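You operate a simulated robot arm through the tools that you are given. There is no shell and no other tool.

Carry out the task below with a simulated robot arm. There is one attempt and no reset: what you move stays moved.

JOB
Put things in order on the left half of the bench. At the end: the short white pin from the left half of the bench stands where the teal bearing block stood; the grey blue-capped pot from the left half of the bench stands on top of the grey soap dish; two of the black caps from the left half of the bench are on the right half of the bench; the teal bearing block stands where the grey blue-capped pot stood; whatever was shut is shut again. Leave all else as you found it, and nothing knocked over. Set down upright: black cap.

It is judged by the outcome, as a careful person would: the job done as asked, and still so three seconds after it is handed in. It fails if anything else is knocked over, pushed out of place, dropped, spilled or broken. A push-on lid holds only when it is set on centred and level and pressed home; a screw cap is set on level and turned clockwise until tight.

ROBOT AND FRAMES
A 7-joint arm with a two-finger gripper, fixed in place. Base frame: the origin is on the floor under the middle of its stand, x ahead of it, y to its left, z up; the work surface is at about z = 850. Lengths are in mm, angles in degrees, forces in N, time in s.
With the tool pointing down near the work surface it reaches from about 340 to 720 mm from the base axis. Its first joint turns from -66.0 to 66.0 degrees. Payload 2.45 kg.
Tool frame: the origin (TCP) lies between the finger pads and is the grasp point; the fingertips stand 26 mm ahead of it; z points along the fingers, y is the line along which they close. The gripper opens to 96 mm; its body begins 69 mm behind the TCP.
Orientation is told as [roll, pitch, yaw] about the base's x, y, z axes, in that order, counted from this pose: with the fingers straight down and closing along the base's y, the tool's x points along the base's -x, its y along +y and its z along -z.

CONTROLS
- The arm moves only by the tool step_arm. Its argument "rows" is a list of rows, each an object of numbers (a shift or turn left out is 0, a gripper value left out holds the last): "tx", "ty", "tz": the shift along the tool's x, y, z in units of 20 mm (1.0 is 20 mm); "rx", "ry", "rz": the turn, a rotation vector about the tool's x, y, z in units of 6 degrees (1.0 is 6 degrees); "grip": the closure, from 0 (fully open) to 1 (shut). In form: [{"tx": .., "ty": .., "tz": .., "rx": .., "ry": .., "rz": .., "grip": ..}, ...]. A call has 1 to 20 rows; each row shifts and turns the commanded pose from where the row before left it, along the tool's axes as they then stand. A call with a number of a shift or a turn outside -1 to 1 is refused whole. A row lasts 0.2 s, in which the tool goes at most 50 mm and 8.6 degrees; a call with a longer step from one row to the next is refused whole, and so is a gripper value outside its range. A pose out of reach is approached as far as the arm can. The call stops where the force on the tool passes 40 N (or 10 N more than at its start, if that is more) or the arm is blocked; 0.2 s more then pass. Each finger travels about 50 mm/s and halts on what it meets, pressing with about 32 N; the grip force reading is that of the motor and also rises with nothing between the fingers. The clock runs only during rows and for 0.2 s after the last one: add rows that do not move to give the fingers time. It gives the time, the measured TCP pose, the force on the tool (base axes), the opening and the grip force at its end, in the units of the frame above (readings bear some noise), with the torque about the TCP (base axes, N m) and any sound that the robot's microphone picked up, and new pictures: "show" is both (left out), scene, wrist or none.
- Cameras (640 x 400 px; columns grow to the right, rows downward): "scene" is fixed at [181.1, -431.1, 1407.5]; the picture's right is [0.49, -0.87, 0.00], its down [-0.65, -0.37, -0.67] and it looks along [0.58, 0.33, -0.74] (base axes); focal length 305 px, centre (320, 200). "wrist" rides on the gripper at [82, 3, -98] in the tool frame; the picture's right is [-0.04, 1.00, 0.00], its down [-0.73, -0.03, -0.68] and it looks along [-0.68, -0.03, 0.73] (tool axes); focal length 256 px, centre (320, 200). There is no depth. A picture from a camera that has moved, and an enlarged one, comes with that camera's place and axes in the base frame and with its lens. The place of the scene camera against the robot may be out by one fixed shift of up to 12 mm in any direction.
- inspect(camera, box): a new picture of the part [left, top, right, bottom] of that camera's present view, enlarged. No time passes.
- sign_off(): hands the job in; it is judged then, once.

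Places have to be worked out from the pictures, the camera data and where the tool is seen. Open the gripper and draw the arm clear of the work before you hand the job in, unless the task says otherwise.

The tools are called as name(argument=value, ...) on one line, values as JSON. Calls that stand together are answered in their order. step_arm: Moves the arm, as the interface text tells. Its arguments: {"type":"object","properties":{"rows":{"type":"array","items":{"type":"object","properties":{"tx":{"type":"number"},"ty":{"type":"number"},"tz":{"type":"number"},"rx":{"type":"number"},"ry":{"type":"number"},"rz":{"type":"number"},"grip":{"type":"number"}}}},"show":{"type":"string","enum":["both","scene","wrist","none"]}},"required":["rows"]} The other tools are called the same way: inspect (camera, box) takes an enlarged picture of a part of a camera's view; sign_off () hands the job in.

At the start:

```text
time_s: 0.0
tcp_pos: [407.9, -116.5, 1157.4]
ee_rot: [0.0, 0.0, -0.1]
wrist_force: [-0.3, 0.3, 0.2]
wrist_torque: [0.01, 0.03, -0.04]
finger_gap: 95.9
gripper_force: 0.1
```

scene: 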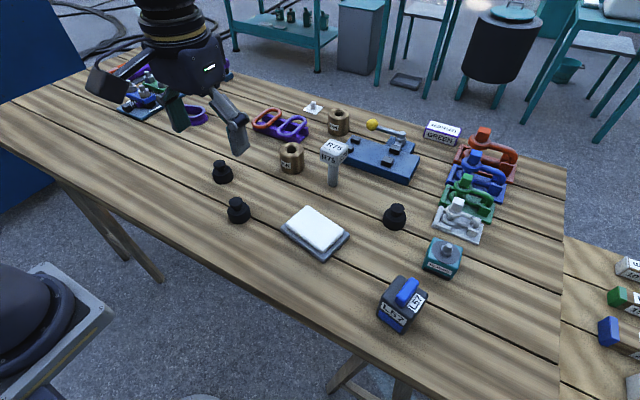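
wrist: 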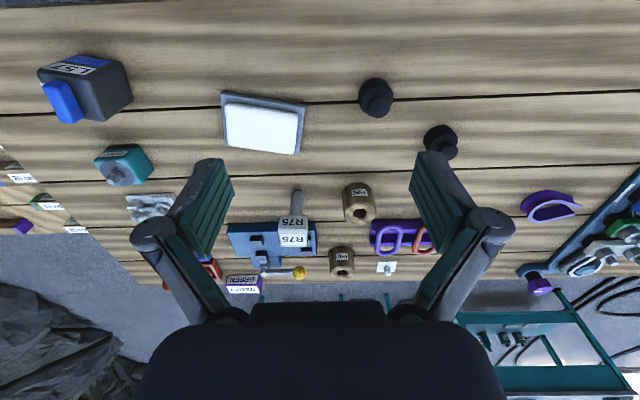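

I'll start by enlarging parts of both views to identify the objects.

inspect(camera="scene", box=[200, 80, 420, 260])

inspect(camera="scene", box=[360, 100, 580, 340])

inspect(camera="scene", box=[60, 40, 280, 180])

inspect(camera="wrist", box=[0, 40, 320, 300])

inspect(camera="wrist", box=[320, 60, 640, 300])

```text
2.22 times, centred on (310, 170) of scene
camera zoom: at [181.1, -431.1, 1407.5], right [0.49, -0.87, 0.0], down [-0.65, -0.37, -0.67], along [0.58, 0.33, -0.74], focal length 677 px, centre (342, 267)
```

zoom: 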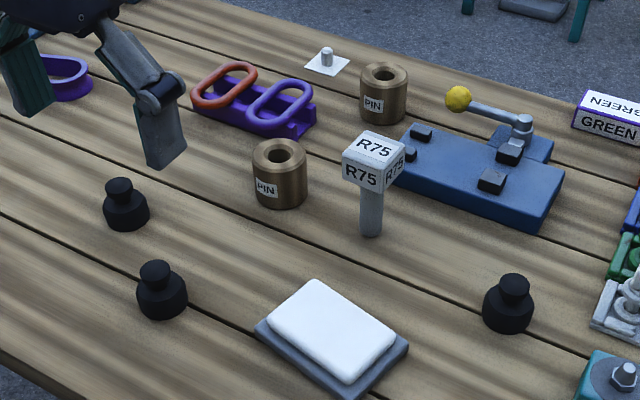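

```text
1.67 times, centred on (470, 220) of scene
camera zoom: at [181.1, -431.1, 1407.5], right [0.49, -0.87, 0.0], down [-0.65, -0.37, -0.67], along [0.58, 0.33, -0.74], focal length 508 px, centre (70, 167)
```

zoom: 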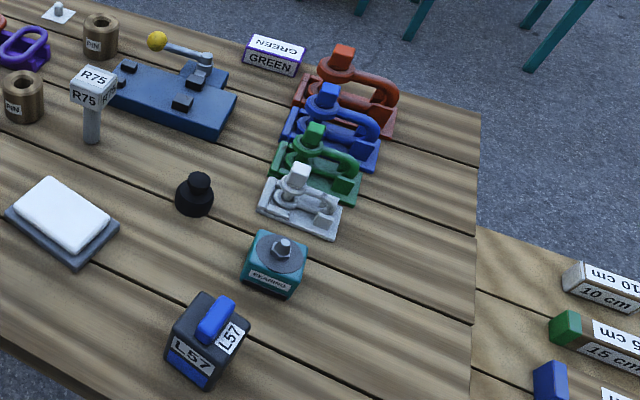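

```text
2.86 times, centred on (170, 110) of scene
camera zoom: at [181.1, -431.1, 1407.5], right [0.49, -0.87, 0.0], down [-0.65, -0.37, -0.67], along [0.58, 0.33, -0.74], focal length 871 px, centre (749, 457)
```

zoom: 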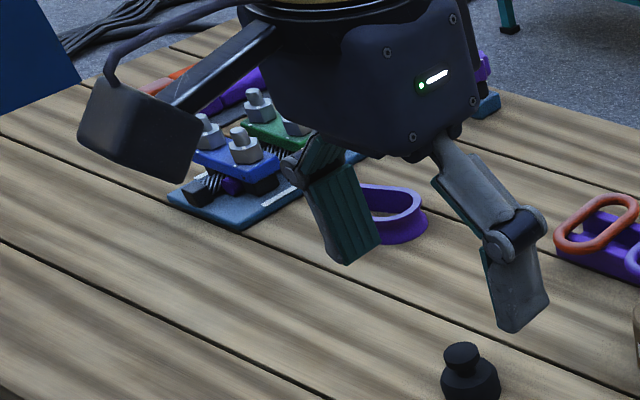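

```text
1.54 times, centred on (160, 170) of wrist
camera zoom: at [326.9, -113.5, 1254.3], right [0.04, 1.0, 0.0], down [0.73, -0.03, 0.68], along [0.68, -0.03, -0.73], focal length 394 px, centre (566, 246)
```

zoom: 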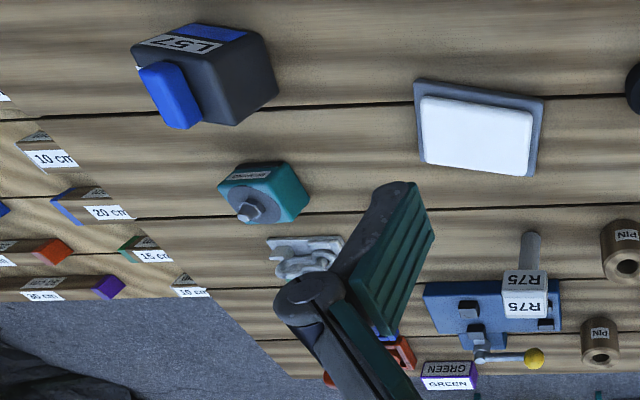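

```text
1.67 times, centred on (480, 180) of wrist
camera zoom: at [326.9, -113.5, 1254.3], right [0.04, 1.0, 0.0], down [0.73, -0.03, 0.68], along [0.68, -0.03, -0.73], focal length 427 px, centre (53, 233)
```

zoom: 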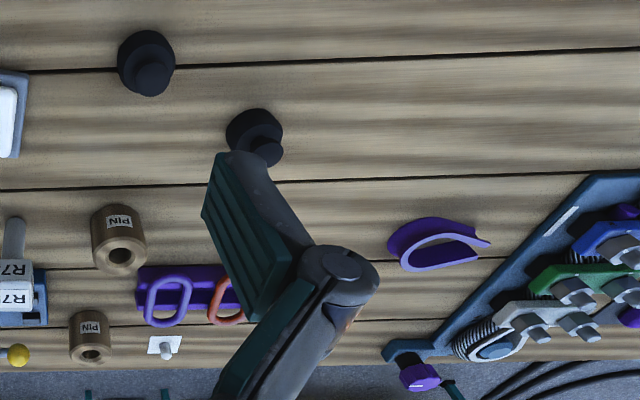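

The arm hides part of the bench on the left. I'll move the tool left along +y at this height so the wrist camera can see the rest before I decide which objects are meant.

step_arm(rows=[{"ty": 1}, {"ty": 1}, {"ty": 1}, {"ty": 1}, {"ty": 1}, {"ty": 1}, {"ty": 1}, {"ty": 1}, {"ty": 1}, {"ty": 1}, {"ty": 1}, {"ty": 1}, {"ty": 1}, {"ty": 1}, {"ty": 1}, {"ty": 1}, {"ty": 1}, {"ty": 1}, {"ty": 1}, {"ty": 1}])

```text
time_s: 4.2
tcp_pos: [407.3, 283.6, 1155.7]
ee_rot: [0.0, 0.1, -0.1]
wrist_force: [-0.9, 0.0, 0.8]
wrist_torque: [-0.03, -0.01, -0.03]
finger_gap: 96.2
gripper_force: 0.1
camera wrist: at [326.2, 286.0, 1253.5], right [0.04, 1.0, 0.0], down [0.73, -0.03, 0.68], along [0.68, -0.03, -0.73], focal length 256 px, centre (320, 200)
```

scene: 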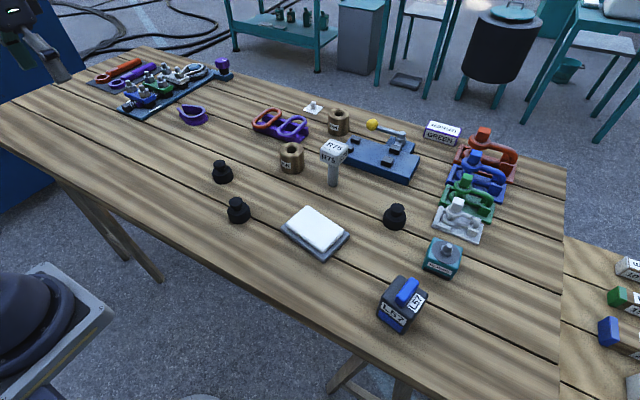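
wrist: 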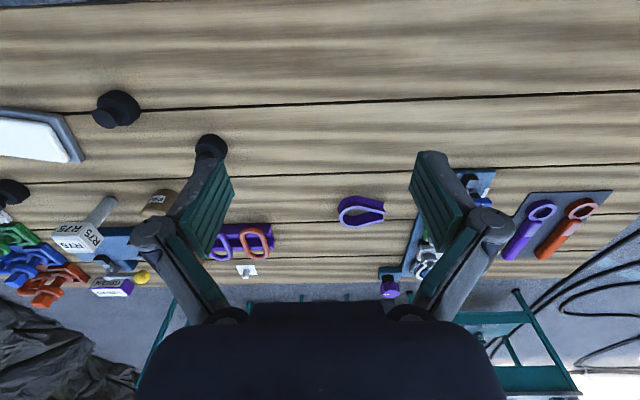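

The left end holds only fixtures that are out of reach. I'll sweep the camera across to the right end of the bench and look at the objects there more closely.

step_arm(rows=[{"ty": -1}, {"ty": -1}, {"ty": -1}, {"ty": -1}, {"ty": -1}, {"ty": -1}, {"ty": -1}, {"ty": -1}, {"ty": -1}, {"ty": -1}, {"ty": -1}, {"ty": -1}, {"ty": -1}, {"ty": -1}, {"ty": -1}, {"ty": -1}, {"ty": -1}, {"ty": -1}, {"ty": -1}, {"ty": -1}], show="none")

step_arm(rows=[{"ty": -1}, {"ty": -1}, {"ty": -1}, {"ty": -1}, {"ty": -1}, {"ty": -1}, {"ty": -1}, {"ty": -1}, {"ty": -1}, {"ty": -1}, {"ty": -1}, {"ty": -1}, {"ty": -1}, {"ty": -1}, {"ty": -1}, {}])

```text
time_s: 8.4
tcp_pos: [408.0, -117.2, 1157.2]
ee_rot: [0.0, 0.1, 0.1]
wrist_force: [0.4, 0.8, 0.3]
wrist_torque: [-0.01, 0.0, 0.0]
finger_gap: 95.7
gripper_force: 0.1
```

```text
time_s: 11.8
tcp_pos: [408.3, -415.9, 1157.0]
ee_rot: [0.0, 0.1, 0.1]
wrist_force: [0.2, -0.3, -0.8]
wrist_torque: [0.02, 0.01, -0.03]
finger_gap: 96.0
gripper_force: 0.2
camera wrist: at [326.9, -413.5, 1254.0], right [0.04, 1.0, 0.0], down [0.73, -0.03, 0.68], along [0.68, -0.03, -0.73], focal length 256 px, centre (320, 200)
```

scene: 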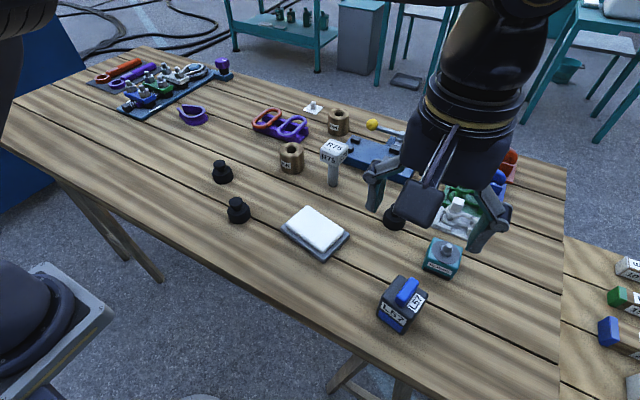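
wrist: 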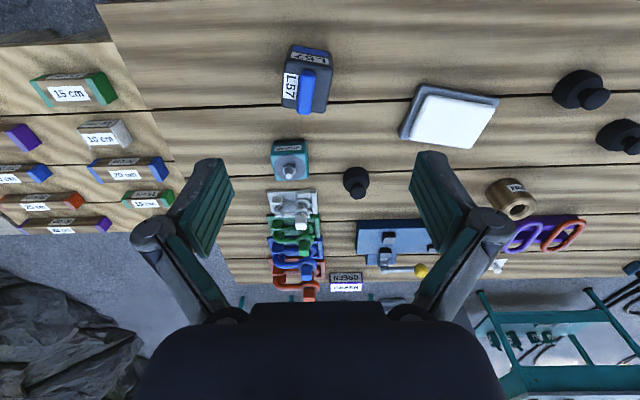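

inspect(camera="wrist", box=[220, 20, 420, 180])

inspect(camera="wrist", box=[220, 160, 420, 310])

inspect(camera="wrist", box=[390, 50, 640, 290])

inspect(camera="scene", box=[70, 40, 270, 180])

inspect(camera="scene", box=[260, 180, 480, 340])

```text
2.50 times, centred on (320, 100) of wrist
camera zoom: at [326.9, -413.5, 1254.0], right [0.04, 1.0, 0.0], down [0.73, -0.03, 0.68], along [0.68, -0.03, -0.73], focal length 640 px, centre (320, 450)
```

zoom: 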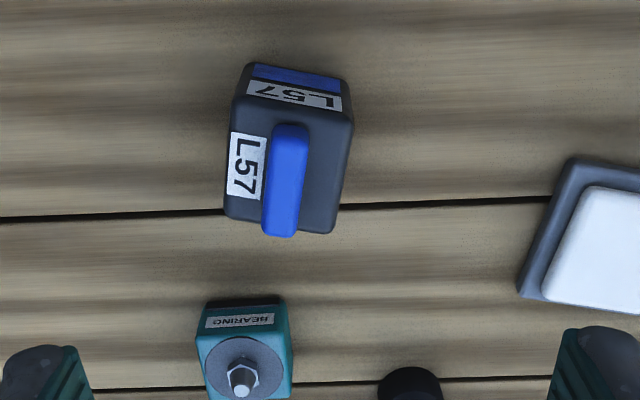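

```text
2.67 times, centred on (320, 235) of wrist
camera zoom: at [326.9, -413.5, 1254.0], right [0.04, 1.0, 0.0], down [0.73, -0.03, 0.68], along [0.68, -0.03, -0.73], focal length 683 px, centre (320, 107)
```

zoom: 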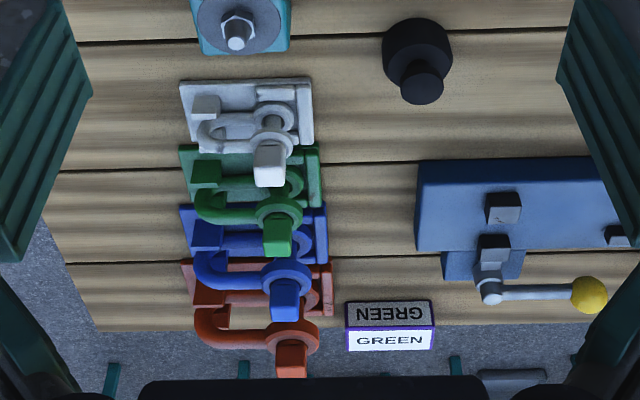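

```text
1.67 times, centred on (515, 170) of wrist
camera zoom: at [326.9, -413.5, 1254.0], right [0.04, 1.0, 0.0], down [0.73, -0.03, 0.68], along [0.68, -0.03, -0.73], focal length 427 px, centre (-5, 250)
```

zoom: 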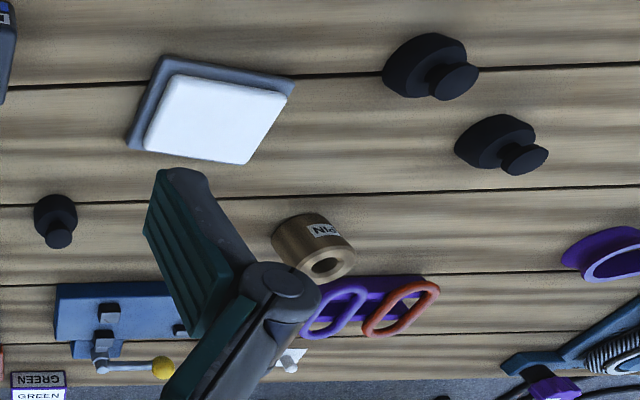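

```text
2.86 times, centred on (170, 110) of scene
camera zoom: at [181.1, -431.1, 1407.5], right [0.49, -0.87, 0.0], down [-0.65, -0.37, -0.67], along [0.58, 0.33, -0.74], focal length 871 px, centre (749, 457)
```

zoom: 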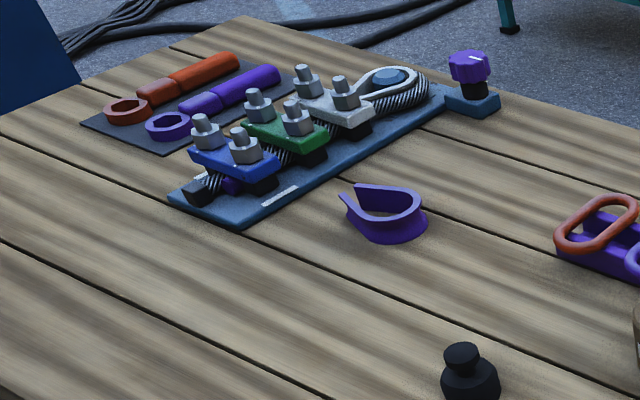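

```text
2.50 times, centred on (370, 260) of scene
camera zoom: at [181.1, -431.1, 1407.5], right [0.49, -0.87, 0.0], down [-0.65, -0.37, -0.67], along [0.58, 0.33, -0.74], focal length 762 px, centre (195, 50)
```

zoom: 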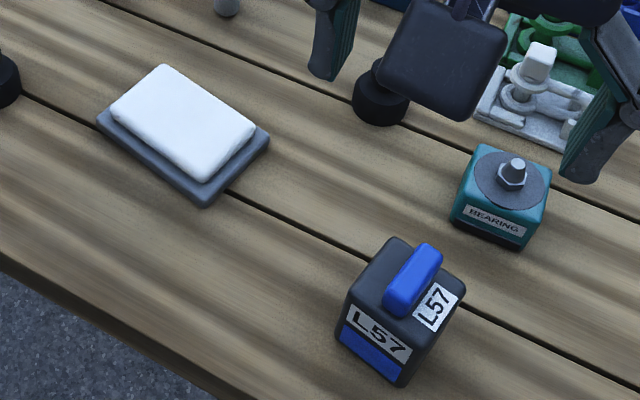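

Every reachable candidate sits on the −y side of the bench's middle (y ≈ 145): L57 pot, BEARING block, dish with white slab, three black caps and the R75 item. I'll take closer pictures of R75 and the surrounding objects.

step_arm(rows=[{"tx": -0.28, "ty": 0.958, "tz": 0.4}, {"tx": -0.28, "ty": 0.958, "tz": 0.4}, {"tx": -0.28, "ty": 0.958, "tz": 0.4}, {"tx": -0.28, "ty": 0.958, "tz": 0.4}, {"tx": -0.28, "ty": 0.958, "tz": 0.4}, {"tx": -0.28, "ty": 0.958, "tz": 0.4}, {"tx": -0.28, "ty": 0.958, "tz": 0.4}, {"tx": -0.28, "ty": 0.958, "tz": 0.4}, {"tx": -0.28, "ty": 0.958, "tz": 0.4}, {"tx": -0.28, "ty": 0.958, "tz": 0.4}, {"tx": -0.28, "ty": 0.958, "tz": 0.4}, {"tx": -0.28, "ty": 0.958, "tz": 0.4}])

```text
time_s: 14.4
tcp_pos: [472.6, -184.3, 1060.7]
ee_rot: [-0.1, 0.0, 0.1]
wrist_force: [-0.2, -0.6, 0.0]
wrist_torque: [-0.02, -0.02, 0.02]
finger_gap: 96.0
gripper_force: 0.0
camera wrist: at [392.5, -182.6, 1158.6], right [0.04, 1.0, 0.0], down [0.73, -0.03, 0.68], along [0.68, -0.03, -0.73], focal length 256 px, centre (320, 200)
```

scene: 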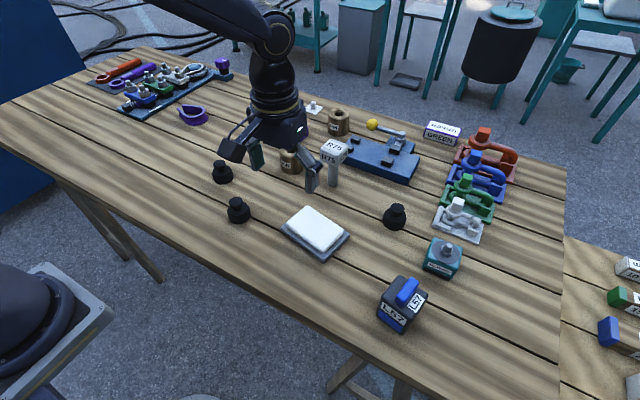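
wrist: 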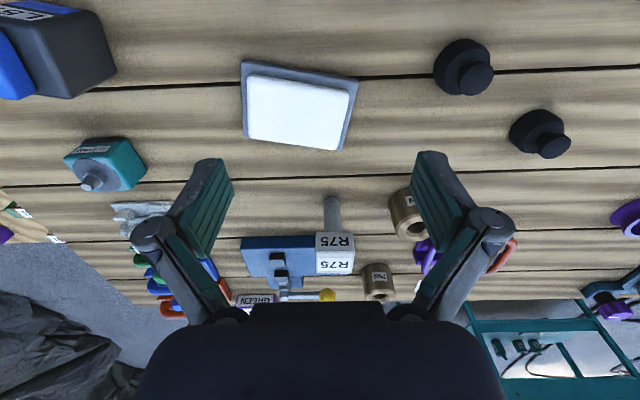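

inspect(camera="wrist", box=[220, 160, 440, 310])

inspect(camera="wrist", box=[200, 30, 400, 170])

inspect(camera="wrist", box=[400, 20, 600, 170])

inspect(camera="wrist", box=[0, 0, 200, 240])

inspect(camera="scene", box=[290, 85, 430, 195])

```text
2.67 times, centred on (330, 235) of wrist
camera zoom: at [392.5, -182.6, 1158.6], right [0.04, 1.0, 0.0], down [0.73, -0.03, 0.68], along [0.68, -0.03, -0.73], focal length 683 px, centre (293, 107)
```

zoom: 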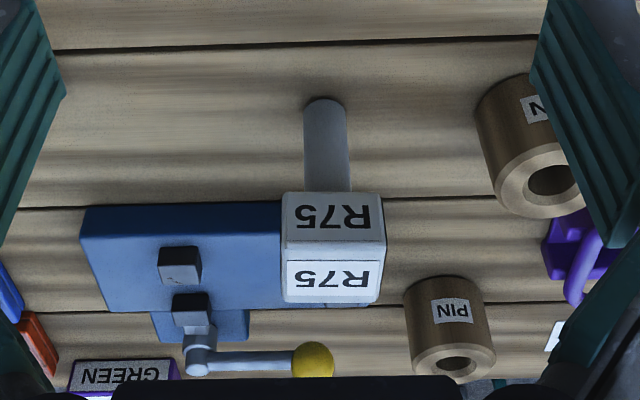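

```text
2.86 times, centred on (300, 100) of wrist
camera zoom: at [392.5, -182.6, 1158.6], right [0.04, 1.0, 0.0], down [0.73, -0.03, 0.68], along [0.68, -0.03, -0.73], focal length 731 px, centre (377, 486)
```

zoom: 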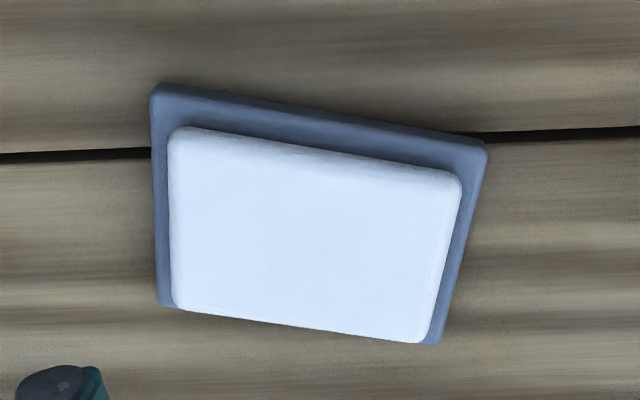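

```text
2.67 times, centred on (500, 95) of wrist
camera zoom: at [392.5, -182.6, 1158.6], right [0.04, 1.0, 0.0], down [0.73, -0.03, 0.68], along [0.68, -0.03, -0.73], focal length 683 px, centre (-160, 480)
```

zoom: 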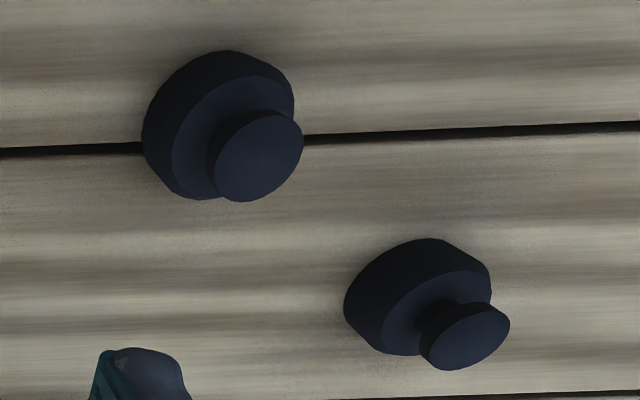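

```text
1.67 times, centred on (100, 120) of wrist
camera zoom: at [392.5, -182.6, 1158.6], right [0.04, 1.0, 0.0], down [0.73, -0.03, 0.68], along [0.68, -0.03, -0.73], focal length 427 px, centre (687, 333)
```

zoom: 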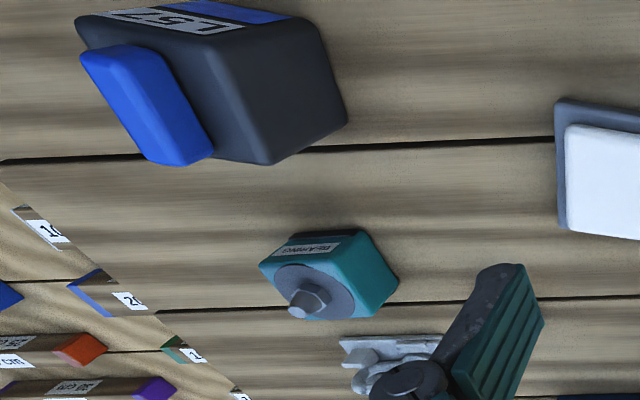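

```text
3.64 times, centred on (360, 140) of scene
camera zoom: at [181.1, -431.1, 1407.5], right [0.49, -0.87, 0.0], down [-0.65, -0.37, -0.67], along [0.58, 0.33, -0.74], focal length 1108 px, centre (174, 418)
```

zoom: 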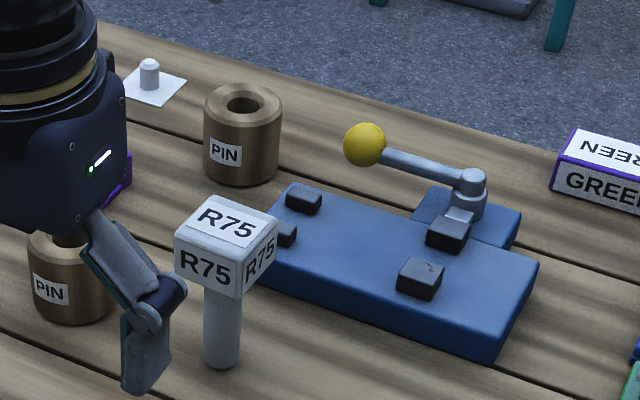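

R75 is a white-headed pin standing on its stem and within reach, while the tiny stud at the far edge is about 950 mm out. I'll take R75 as the short white pin. Next I'll move in over L57 to measure it.

step_arm(rows=[{"tx": 0.623, "ty": -0.985, "tz": 0.192}, {"tx": 0.623, "ty": -0.985, "tz": 0.192}, {"tx": 0.623, "ty": -0.985, "tz": 0.192}, {"tx": 0.623, "ty": -0.985, "tz": 0.192}, {"tx": 0.623, "ty": -0.985, "tz": 0.192}, {"tx": 0.623, "ty": -0.985, "tz": 0.192}, {"tx": 0.623, "ty": -0.985, "tz": 0.192}, {"tx": 0.623, "ty": -0.985, "tz": 0.192}, {"tx": 0.623, "ty": -0.985, "tz": 0.192}, {"tx": 0.623, "ty": -0.985, "tz": 0.192}, {"tx": 0.623, "ty": -0.985, "tz": 0.192}, {"tx": 0.623, "ty": -0.985, "tz": 0.192}, {"tx": 0.623, "ty": -0.985, "tz": 0.192}, {}])

```text
time_s: 17.4
tcp_pos: [311.4, -442.5, 1011.3]
ee_rot: [0.0, 0.0, -0.1]
wrist_force: [-0.5, 0.3, -0.3]
wrist_torque: [0.04, -0.02, 0.01]
finger_gap: 96.0
gripper_force: 0.1
camera wrist: at [231.8, -439.4, 1109.4], right [0.04, 1.0, 0.0], down [0.73, -0.03, 0.68], along [0.68, -0.03, -0.73], focal length 256 px, centre (320, 200)
```

scene: 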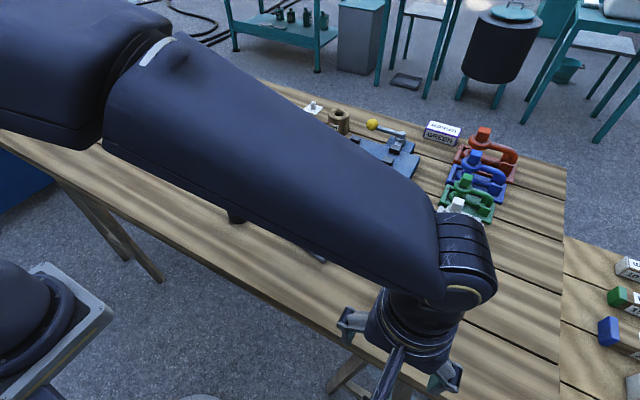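
wrist: 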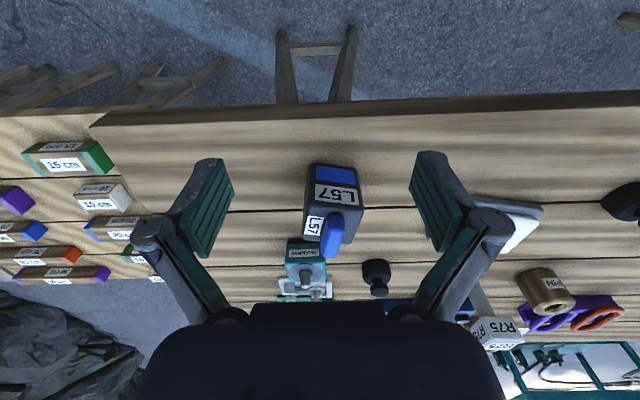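

inspect(camera="wrist", box=[260, 140, 400, 310])

inspect(camera="wrist", box=[180, 80, 340, 180])

```text
2.35 times, centred on (330, 225) of wrist
camera zoom: at [231.8, -439.4, 1109.4], right [0.04, 1.0, 0.0], down [0.73, -0.03, 0.68], along [0.68, -0.03, -0.73], focal length 602 px, centre (296, 141)
```

zoom: 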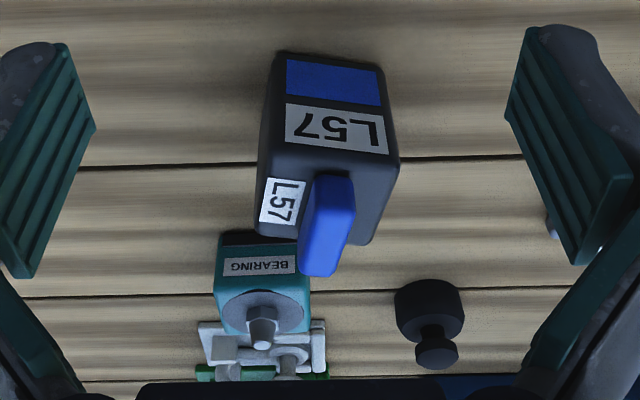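

```text
4.00 times, centred on (260, 130) of wrist
camera zoom: at [231.8, -439.4, 1109.4], right [0.04, 1.0, 0.0], down [0.73, -0.03, 0.68], along [0.68, -0.03, -0.73], focal length 1024 px, centre (560, 480)
```

zoom: 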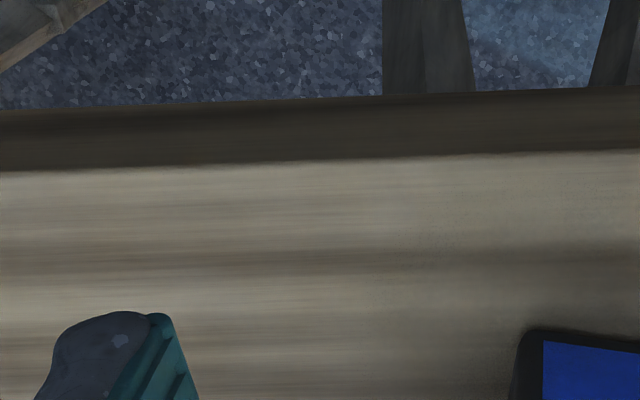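

L57 measures as a box about 60×60×70 mm centred near (446, −436), yaw about −11°, with the blue cap bar running front to back on top. I'll move above it with a matching yaw to check alignment.

step_arm(rows=[{"tx": -0.964, "ty": 0.045}, {"tx": -0.964, "ty": 0.045}, {"tx": -0.964, "ty": 0.045}, {"tx": -0.964, "ty": 0.045}, {"tx": -0.964, "ty": 0.045}, {"tx": -0.964, "ty": 0.045}, {"tx": -0.964, "ty": 0.045}, {"rz": 0.915}, {"rz": 0.915}, {}])

```text
time_s: 19.6
tcp_pos: [447.0, -436.5, 1011.6]
ee_rot: [0.0, 0.0, -11.0]
wrist_force: [0.3, 0.5, 0.3]
wrist_torque: [0.03, 0.05, 0.0]
finger_gap: 96.0
gripper_force: 0.1
camera wrist: at [369.3, -417.7, 1109.2], right [0.23, 0.97, 0.0], down [0.71, -0.17, 0.68], along [0.66, -0.16, -0.73], focal length 256 px, centre (320, 200)
```

scene: 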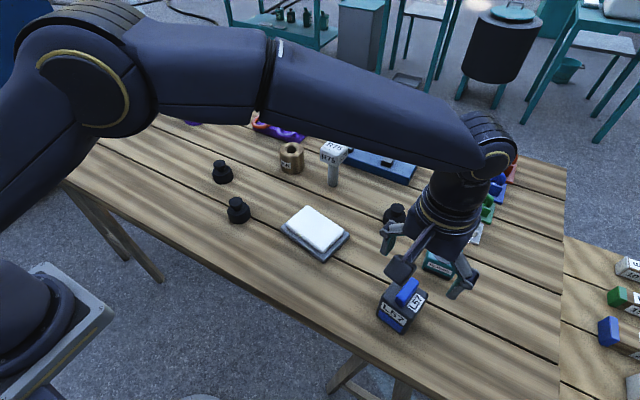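
wrist: 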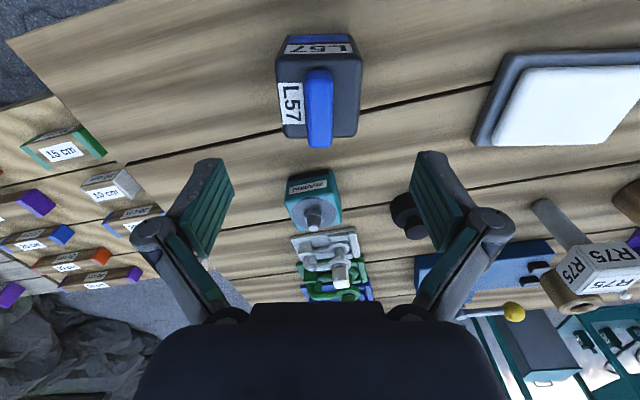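

inspect(camera="wrist", box=[240, 20, 400, 250])

inspect(camera="wrist", box=[260, 20, 380, 160])

```text
1.74 times, centred on (320, 135) of wrist
camera zoom: at [369.3, -417.7, 1109.2], right [0.23, 0.97, 0.0], down [0.71, -0.17, 0.68], along [0.66, -0.16, -0.73], focal length 445 px, centre (320, 313)
```

zoom: 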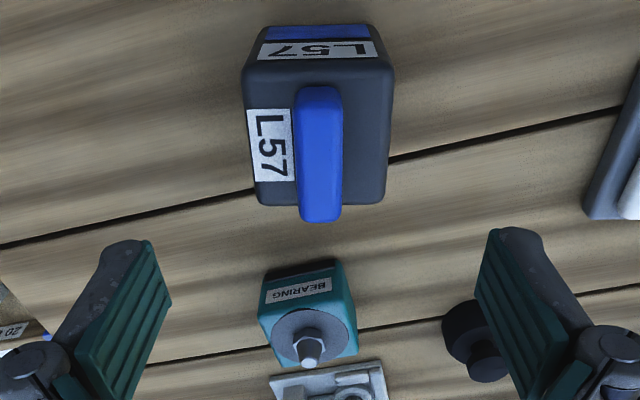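

```text
2.86 times, centred on (320, 90) of wrist
camera zoom: at [369.3, -417.7, 1109.2], right [0.23, 0.97, 0.0], down [0.71, -0.17, 0.68], along [0.66, -0.16, -0.73], focal length 731 px, centre (320, 514)
```

zoom: 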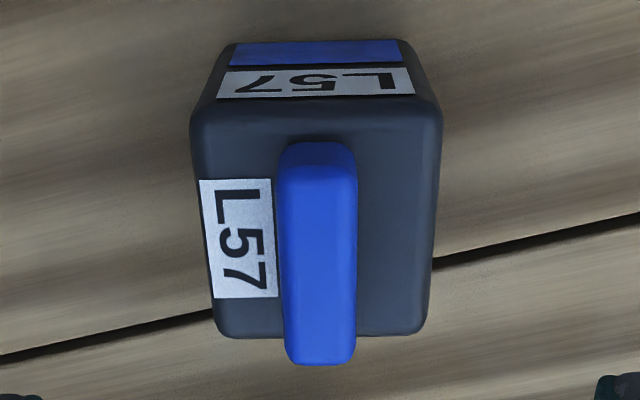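

The box is well aligned: its centre lies about 3.6 mm behind the TCP and is laterally centred, with the top near z = 920. I'll descend to z ≈ 895 and close on its sides.

step_arm(rows=[{"tx": 0.18, "tz": 0.97}, {"tz": 0.97}, {"tz": 0.97}, {"tz": 0.97}, {"tz": 0.97}, {"tz": 0.97}, {}])

```text
time_s: 21.2
tcp_pos: [443.1, -435.3, 896.1]
ee_rot: [0.0, 0.1, -10.9]
wrist_force: [0.2, 0.5, -0.3]
wrist_torque: [-0.02, 0.02, 0.0]
finger_gap: 96.1
gripper_force: 0.1
camera wrist: at [364.6, -416.3, 993.4], right [0.23, 0.97, 0.0], down [0.71, -0.17, 0.68], along [0.66, -0.16, -0.73], focal length 256 px, centre (320, 200)
```

scene: 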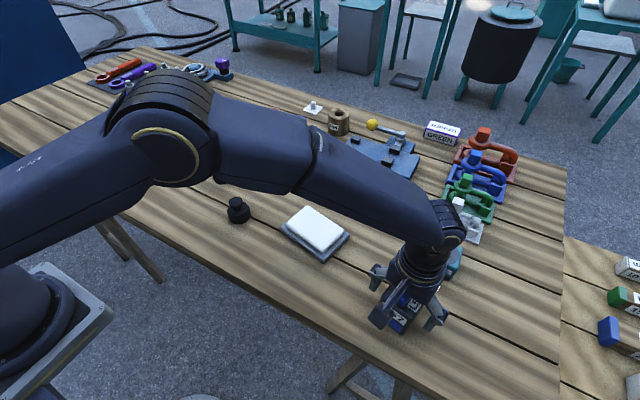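
wrist: 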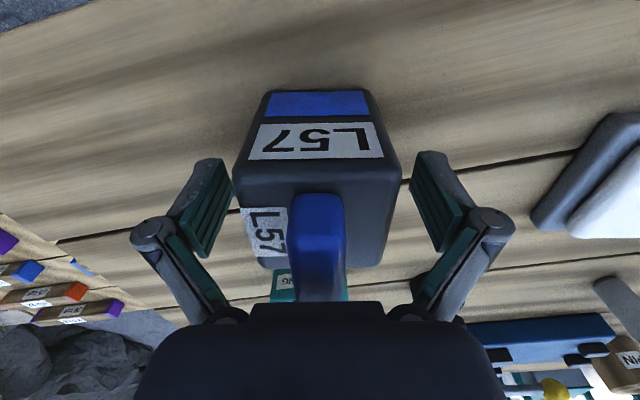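

The fingers straddle the box evenly. I'll close the gripper on L57.

step_arm(rows=[{"grip": 0.5}, {"grip": 0.5}, {"grip": 0.5}, {"grip": 0.5}, {"grip": 0.5}], show="wrist")

```text
time_s: 22.4
tcp_pos: [443.1, -435.2, 897.3]
ee_rot: [0.0, 0.0, -10.9]
wrist_force: [-0.6, -0.1, 2.1]
wrist_torque: [-0.05, 0.04, -0.07]
finger_gap: 59.6
gripper_force: 31.9
camera wrist: at [364.5, -416.4, 993.8], right [0.23, 0.97, 0.0], down [0.71, -0.17, 0.68], along [0.66, -0.16, -0.73], focal length 256 px, centre (320, 200)
```

wrist: 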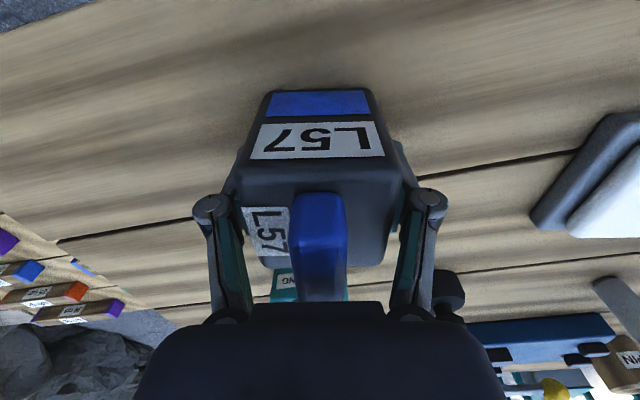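

Gripped at 59.6 mm with 32 N. The dish measures about 129×89 mm, centred near (522, −216) with the same −11° yaw, so I'll lift straight up and then carry the pot over it.

step_arm(rows=[{"tz": -0.4}, {"tz": -0.8}, {"tz": -0.9}, {"tz": -0.9}, {"tz": -0.9}, {"tz": -0.9}, {"tz": -0.9}, {}], show="scene")

step_arm(rows=[{"tx": -0.13, "ty": 0.82}, {"tx": -0.13, "ty": 0.82}, {"tx": -0.13, "ty": 0.82}, {"tx": -0.13, "ty": 0.82}, {"tx": -0.13, "ty": 0.82}, {"tx": -0.13, "ty": 0.82}, {"tx": -0.13, "ty": 0.82}, {"tx": -0.13, "ty": 0.82}, {"tx": -0.13, "ty": 0.82}, {"tx": -0.13, "ty": 0.82}, {"tx": -0.13, "ty": 0.82}, {"tx": -0.13, "ty": 0.82}, {"tx": -0.13, "ty": 0.82}, {"tx": -0.13, "ty": 0.82}, {}])

```text
time_s: 24.2
tcp_pos: [443.3, -436.1, 1009.0]
ee_rot: [-0.1, 0.0, -10.9]
wrist_force: [1.2, 0.6, -2.9]
wrist_torque: [0.01, -0.04, 0.03]
finger_gap: 59.6
gripper_force: 32.3
```

scene: 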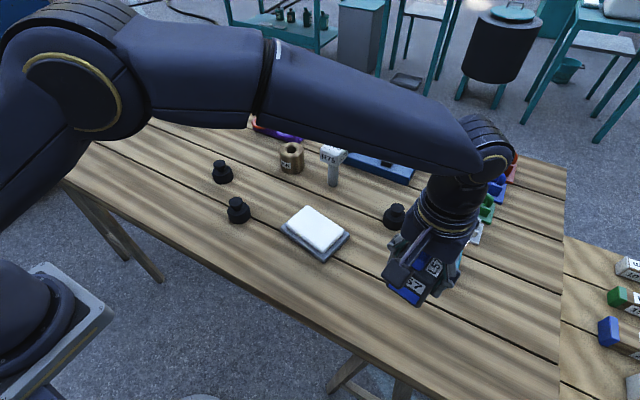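

```text
time_s: 27.4
tcp_pos: [523.3, -217.3, 1008.3]
ee_rot: [0.0, 0.1, -10.9]
wrist_force: [-0.1, -0.3, -2.3]
wrist_torque: [0.04, 0.01, 0.01]
finger_gap: 59.5
gripper_force: 32.4
camera wrist: at [444.4, -199.0, 1106.2], right [0.23, 0.97, 0.0], down [0.71, -0.17, 0.68], along [0.66, -0.16, -0.73], focal length 256 px, centre (320, 200)
```

scene: 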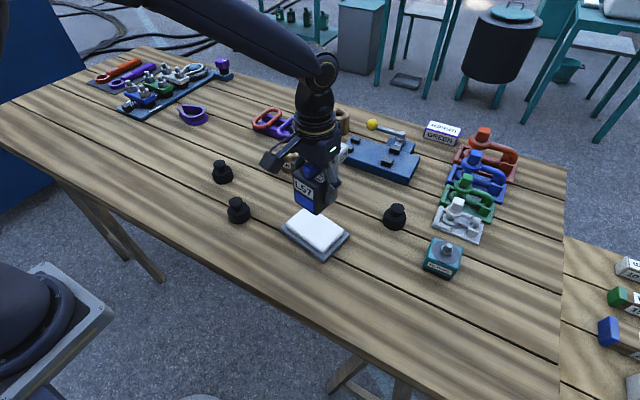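
wrist: 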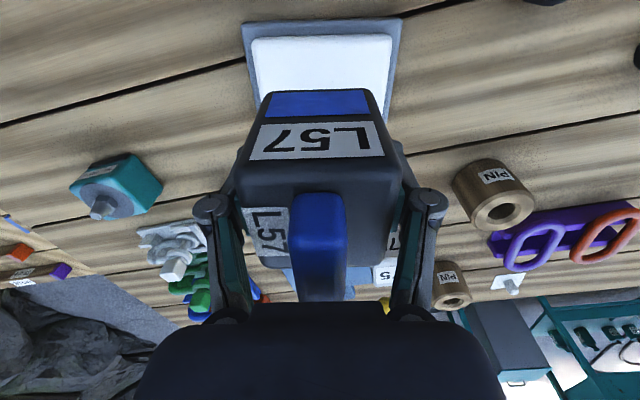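

Over the dish the offset is only about 3 mm in +L. I'll correct that and lower to just above the white top.

step_arm(rows=[{"ty": 0.15, "tz": 0.5}, {"tz": 0.8}, {"tz": 0.8}, {"tz": 0.8}, {"tz": 0.6}, {"tz": 0.2}, {}])

```text
time_s: 29.0
tcp_pos: [523.3, -213.4, 933.6]
ee_rot: [0.0, 0.0, -10.9]
wrist_force: [1.1, 0.2, -2.3]
wrist_torque: [0.05, 0.01, 0.0]
finger_gap: 59.5
gripper_force: 31.9
camera wrist: at [445.2, -195.4, 1031.9], right [0.23, 0.97, 0.0], down [0.71, -0.17, 0.68], along [0.66, -0.16, -0.73], focal length 256 px, centre (320, 200)
```

scene: 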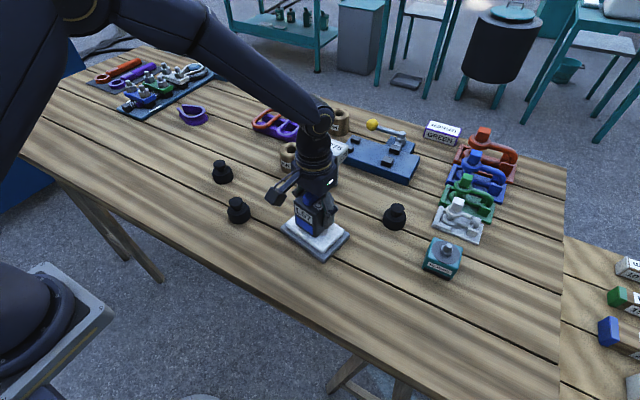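
wrist: 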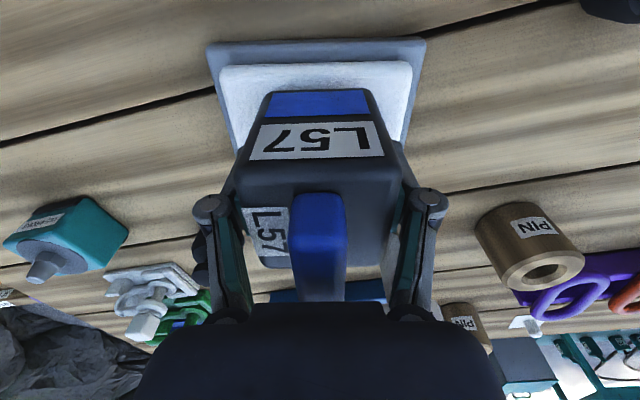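

The pot is centred laterally; I'll shift it 3 mm toward the robot to centre it front to back. Then I'll lower in small steps and watch the force.

step_arm(rows=[{"tx": 0.17}, {"tz": 0.1}, {"tz": 0.1}, {}], show="none")

step_arm(rows=[{"tz": 0.08}, {}], show="none")

step_arm(rows=[{"tz": 0.08}, {}], show="wrist")

```text
time_s: 30.0
tcp_pos: [520.9, -212.6, 930.4]
ee_rot: [-0.1, 0.0, -10.8]
wrist_force: [-0.4, 0.2, -1.4]
wrist_torque: [0.0, -0.04, -0.02]
finger_gap: 59.3
gripper_force: 32.4
```

```text
time_s: 30.6
tcp_pos: [521.2, -212.7, 929.2]
ee_rot: [0.0, 0.0, -10.8]
wrist_force: [-0.4, 0.2, -1.5]
wrist_torque: [0.0, 0.0, -0.01]
finger_gap: 59.3
gripper_force: 31.7
```

```text
time_s: 31.2
tcp_pos: [519.8, -212.0, 927.8]
ee_rot: [0.0, -0.1, -10.9]
wrist_force: [-0.5, 1.4, 4.7]
wrist_torque: [-0.03, 0.16, -0.04]
finger_gap: 59.2
gripper_force: 32.4
camera wrist: at [441.9, -194.5, 1025.8], right [0.23, 0.97, 0.0], down [0.71, -0.17, 0.68], along [0.66, -0.16, -0.73], focal length 256 px, centre (320, 200)
```

wrist: 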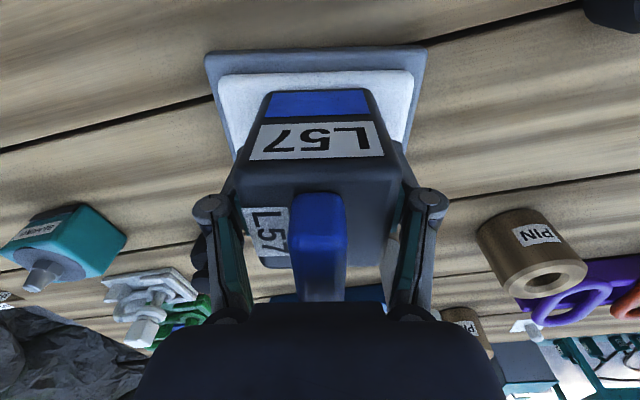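

Contact with the white top shows: the vertical force went from −2.3 to +4.7 N. I'll settle a hair more and then open the fingers.

step_arm(rows=[{"tz": 0.03}, {}, {"grip": 0.36}, {"grip": 0.3}, {"grip": 0.2}, {"grip": 0.1}, {"grip": 0.0}, {}, {}], show="wrist")

```text
time_s: 33.2
tcp_pos: [520.2, -213.0, 925.6]
ee_rot: [0.1, 0.0, -11.0]
wrist_force: [0.3, 0.0, 0.2]
wrist_torque: [-0.02, -0.02, -0.01]
finger_gap: 95.8
gripper_force: 0.1
camera wrist: at [441.8, -194.4, 1024.6], right [0.23, 0.97, 0.0], down [0.71, -0.17, 0.68], along [0.66, -0.16, -0.73], focal length 256 px, centre (320, 200)
```

wrist: 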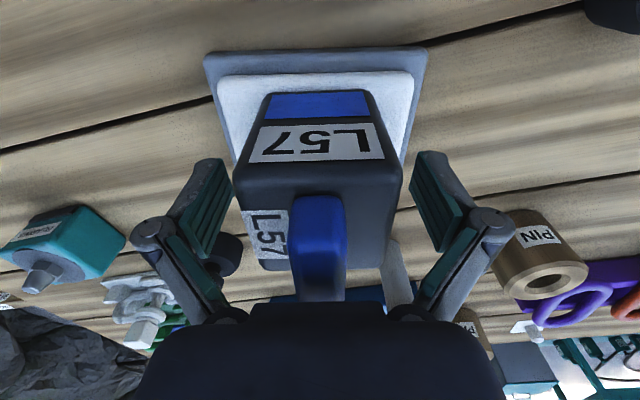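

The pot stands on the dish. I'll rise straight up and check it in the scene view.

step_arm(rows=[{"tz": -0.5}, {"tz": -0.9}, {"tz": -0.9}, {"tz": -0.9}, {"tz": -0.9}, {"tz": -0.9}, {}])

```text
time_s: 34.8
tcp_pos: [518.9, -214.0, 1027.5]
ee_rot: [0.0, 0.0, -10.9]
wrist_force: [0.3, -0.1, -0.2]
wrist_torque: [-0.04, 0.0, 0.01]
finger_gap: 95.9
gripper_force: 0.0
camera wrist: at [440.7, -194.9, 1125.3], right [0.23, 0.97, 0.0], down [0.71, -0.17, 0.68], along [0.66, -0.16, -0.73], focal length 256 px, centre (320, 200)
```

scene: 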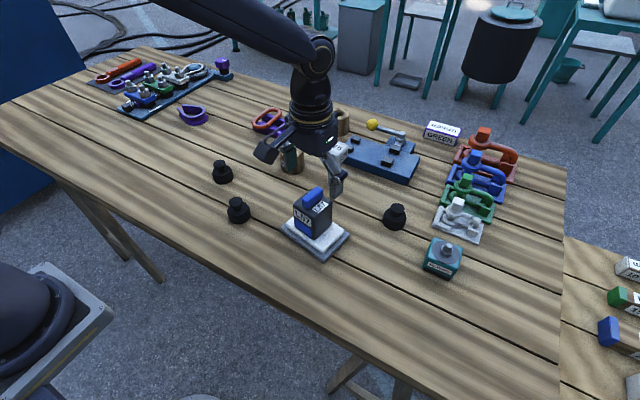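
wrist: 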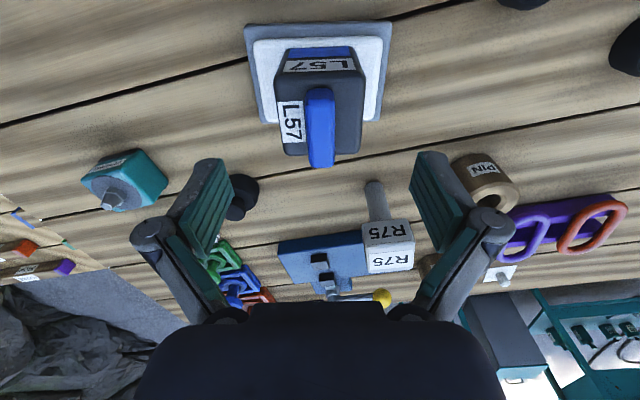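

The pot is standing steadily on the dish. Now I'll move over toward the bearing block at yaw 0 for a precise look.

step_arm(rows=[{"rz": -0.91}, {"rz": -0.91}, {"tx": 0.282, "ty": -0.932, "tz": 0.06}, {"tx": 0.282, "ty": -0.932, "tz": 0.06}, {"tx": 0.282, "ty": -0.932, "tz": 0.06}, {"tx": 0.282, "ty": -0.932, "tz": 0.06}, {"tx": 0.282, "ty": -0.932, "tz": 0.06}, {"tx": 0.282, "ty": -0.932, "tz": 0.06}, {"tx": 0.282, "ty": -0.932, "tz": 0.06}, {"tx": 0.282, "ty": -0.932, "tz": 0.06}, {"tx": 0.282, "ty": -0.932, "tz": 0.06}, {"tx": 0.282, "ty": -0.932, "tz": 0.06}, {"tx": 0.282, "ty": -0.932, "tz": 0.06}, {"tx": 0.282, "ty": -0.932, "tz": 0.06}, {"tx": 0.282, "ty": -0.932, "tz": 0.06}, {"tx": 0.282, "ty": -0.932, "tz": 0.06}, {}])

inspect(camera="wrist", box=[240, 120, 400, 300])

```text
time_s: 38.4
tcp_pos: [441.0, -474.3, 1010.4]
ee_rot: [0.0, 0.0, 0.1]
wrist_force: [-0.1, 0.6, -0.6]
wrist_torque: [-0.05, 0.02, 0.0]
finger_gap: 96.2
gripper_force: 0.0
camera wrist: at [360.6, -471.0, 1107.9], right [0.04, 1.0, 0.0], down [0.73, -0.03, 0.68], along [0.68, -0.03, -0.73], focal length 256 px, centre (320, 200)
```

scene: 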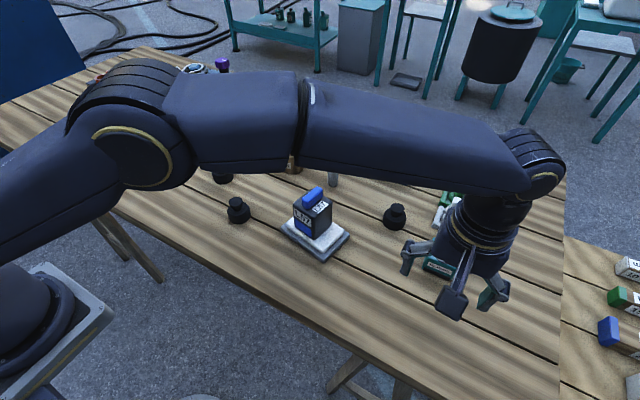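
wrist: 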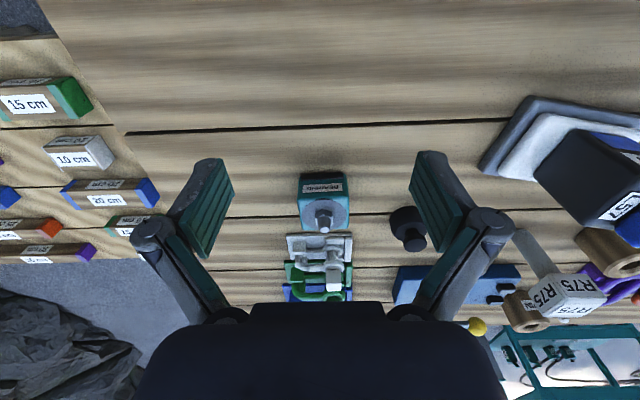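

```text
2.22 times, centred on (320, 210) of wrist
camera zoom: at [360.6, -471.0, 1107.9], right [0.04, 1.0, 0.0], down [0.73, -0.03, 0.68], along [0.68, -0.03, -0.73], focal length 569 px, centre (320, 178)
```

zoom: 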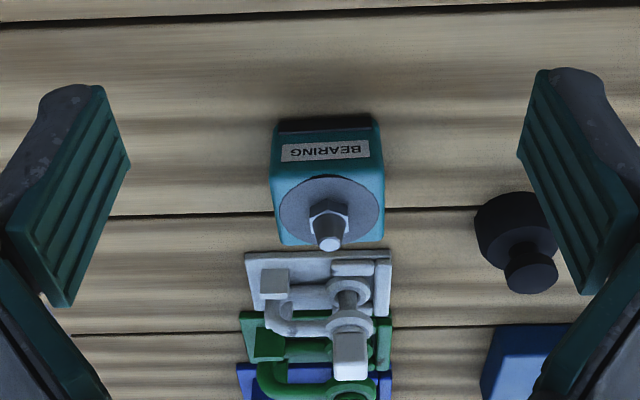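

The block measures about 53×58×49 mm, centred at (580.5, −474.5), nearly axis-aligned and 750 mm out. A 15° outward tilt about the closing axis should bring it within reach, so I'll tilt and move above it.

step_arm(rows=[{"ry": -0.8333}, {"ry": -0.8333}, {"ry": -0.8334}, {"tx": -0.9625, "tz": 0.258}, {"tx": -0.9625, "tz": 0.258}, {"tx": -0.9625, "tz": 0.258}, {"tx": -0.9625, "tz": 0.258}, {"tx": -0.9625, "tz": 0.258}, {"tx": -0.9625, "tz": 0.258}, {"tx": -0.9625, "tz": 0.258}, {}, {}])

```text
time_s: 41.0
tcp_pos: [570.1, -462.4, 1007.4]
ee_rot: [0.0, -15.0, 0.0]
wrist_force: [0.7, 0.1, 0.4]
wrist_torque: [0.04, 0.02, -0.02]
finger_gap: 95.8
gripper_force: 0.2
out of reach, approached as far as the arm can: row 10
camera wrist: at [468.2, -460.3, 1081.0], right [0.04, 1.0, 0.01], down [0.53, -0.03, 0.85], along [0.85, -0.03, -0.53], focal length 256 px, centre (320, 200)
```

scene: 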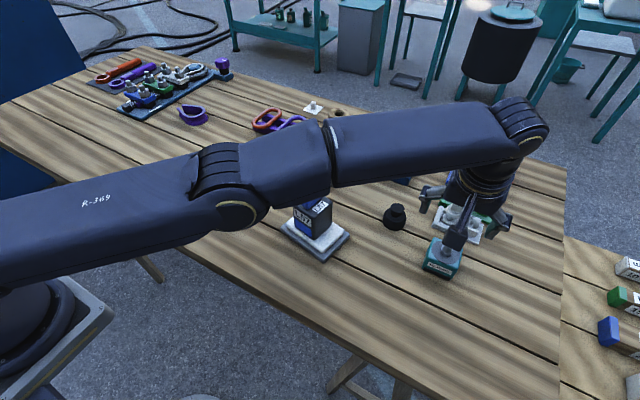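
wrist: 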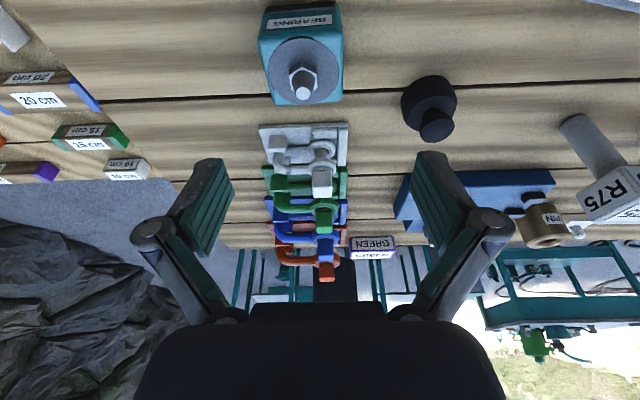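

The arm is about 16 mm short at this height with 15° of tilt. I'll tilt 10° more before descending.

step_arm(rows=[{"ry": -0.8333}, {"ry": -0.8334}, {}, {}], show="wrist")

```text
time_s: 42.0
tcp_pos: [571.0, -463.7, 1007.7]
ee_rot: [0.0, -25.0, -0.1]
wrist_force: [-0.9, -0.1, 0.8]
wrist_torque: [-0.01, -0.03, -0.01]
finger_gap: 95.9
gripper_force: 0.1
camera wrist: at [456.5, -460.3, 1062.0], right [0.04, 1.0, 0.02], down [0.38, -0.03, 0.93], along [0.93, -0.03, -0.38], focal length 256 px, centre (320, 200)
```

wrist: 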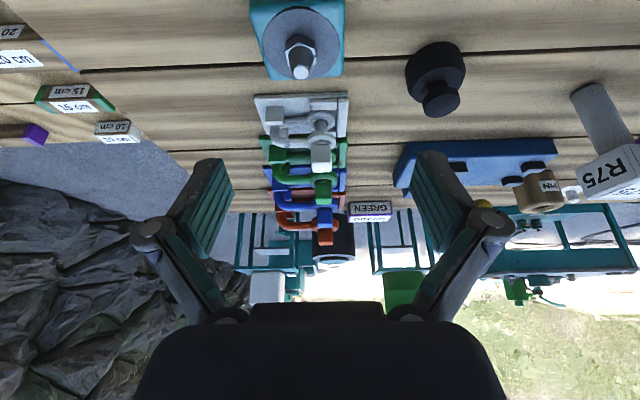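

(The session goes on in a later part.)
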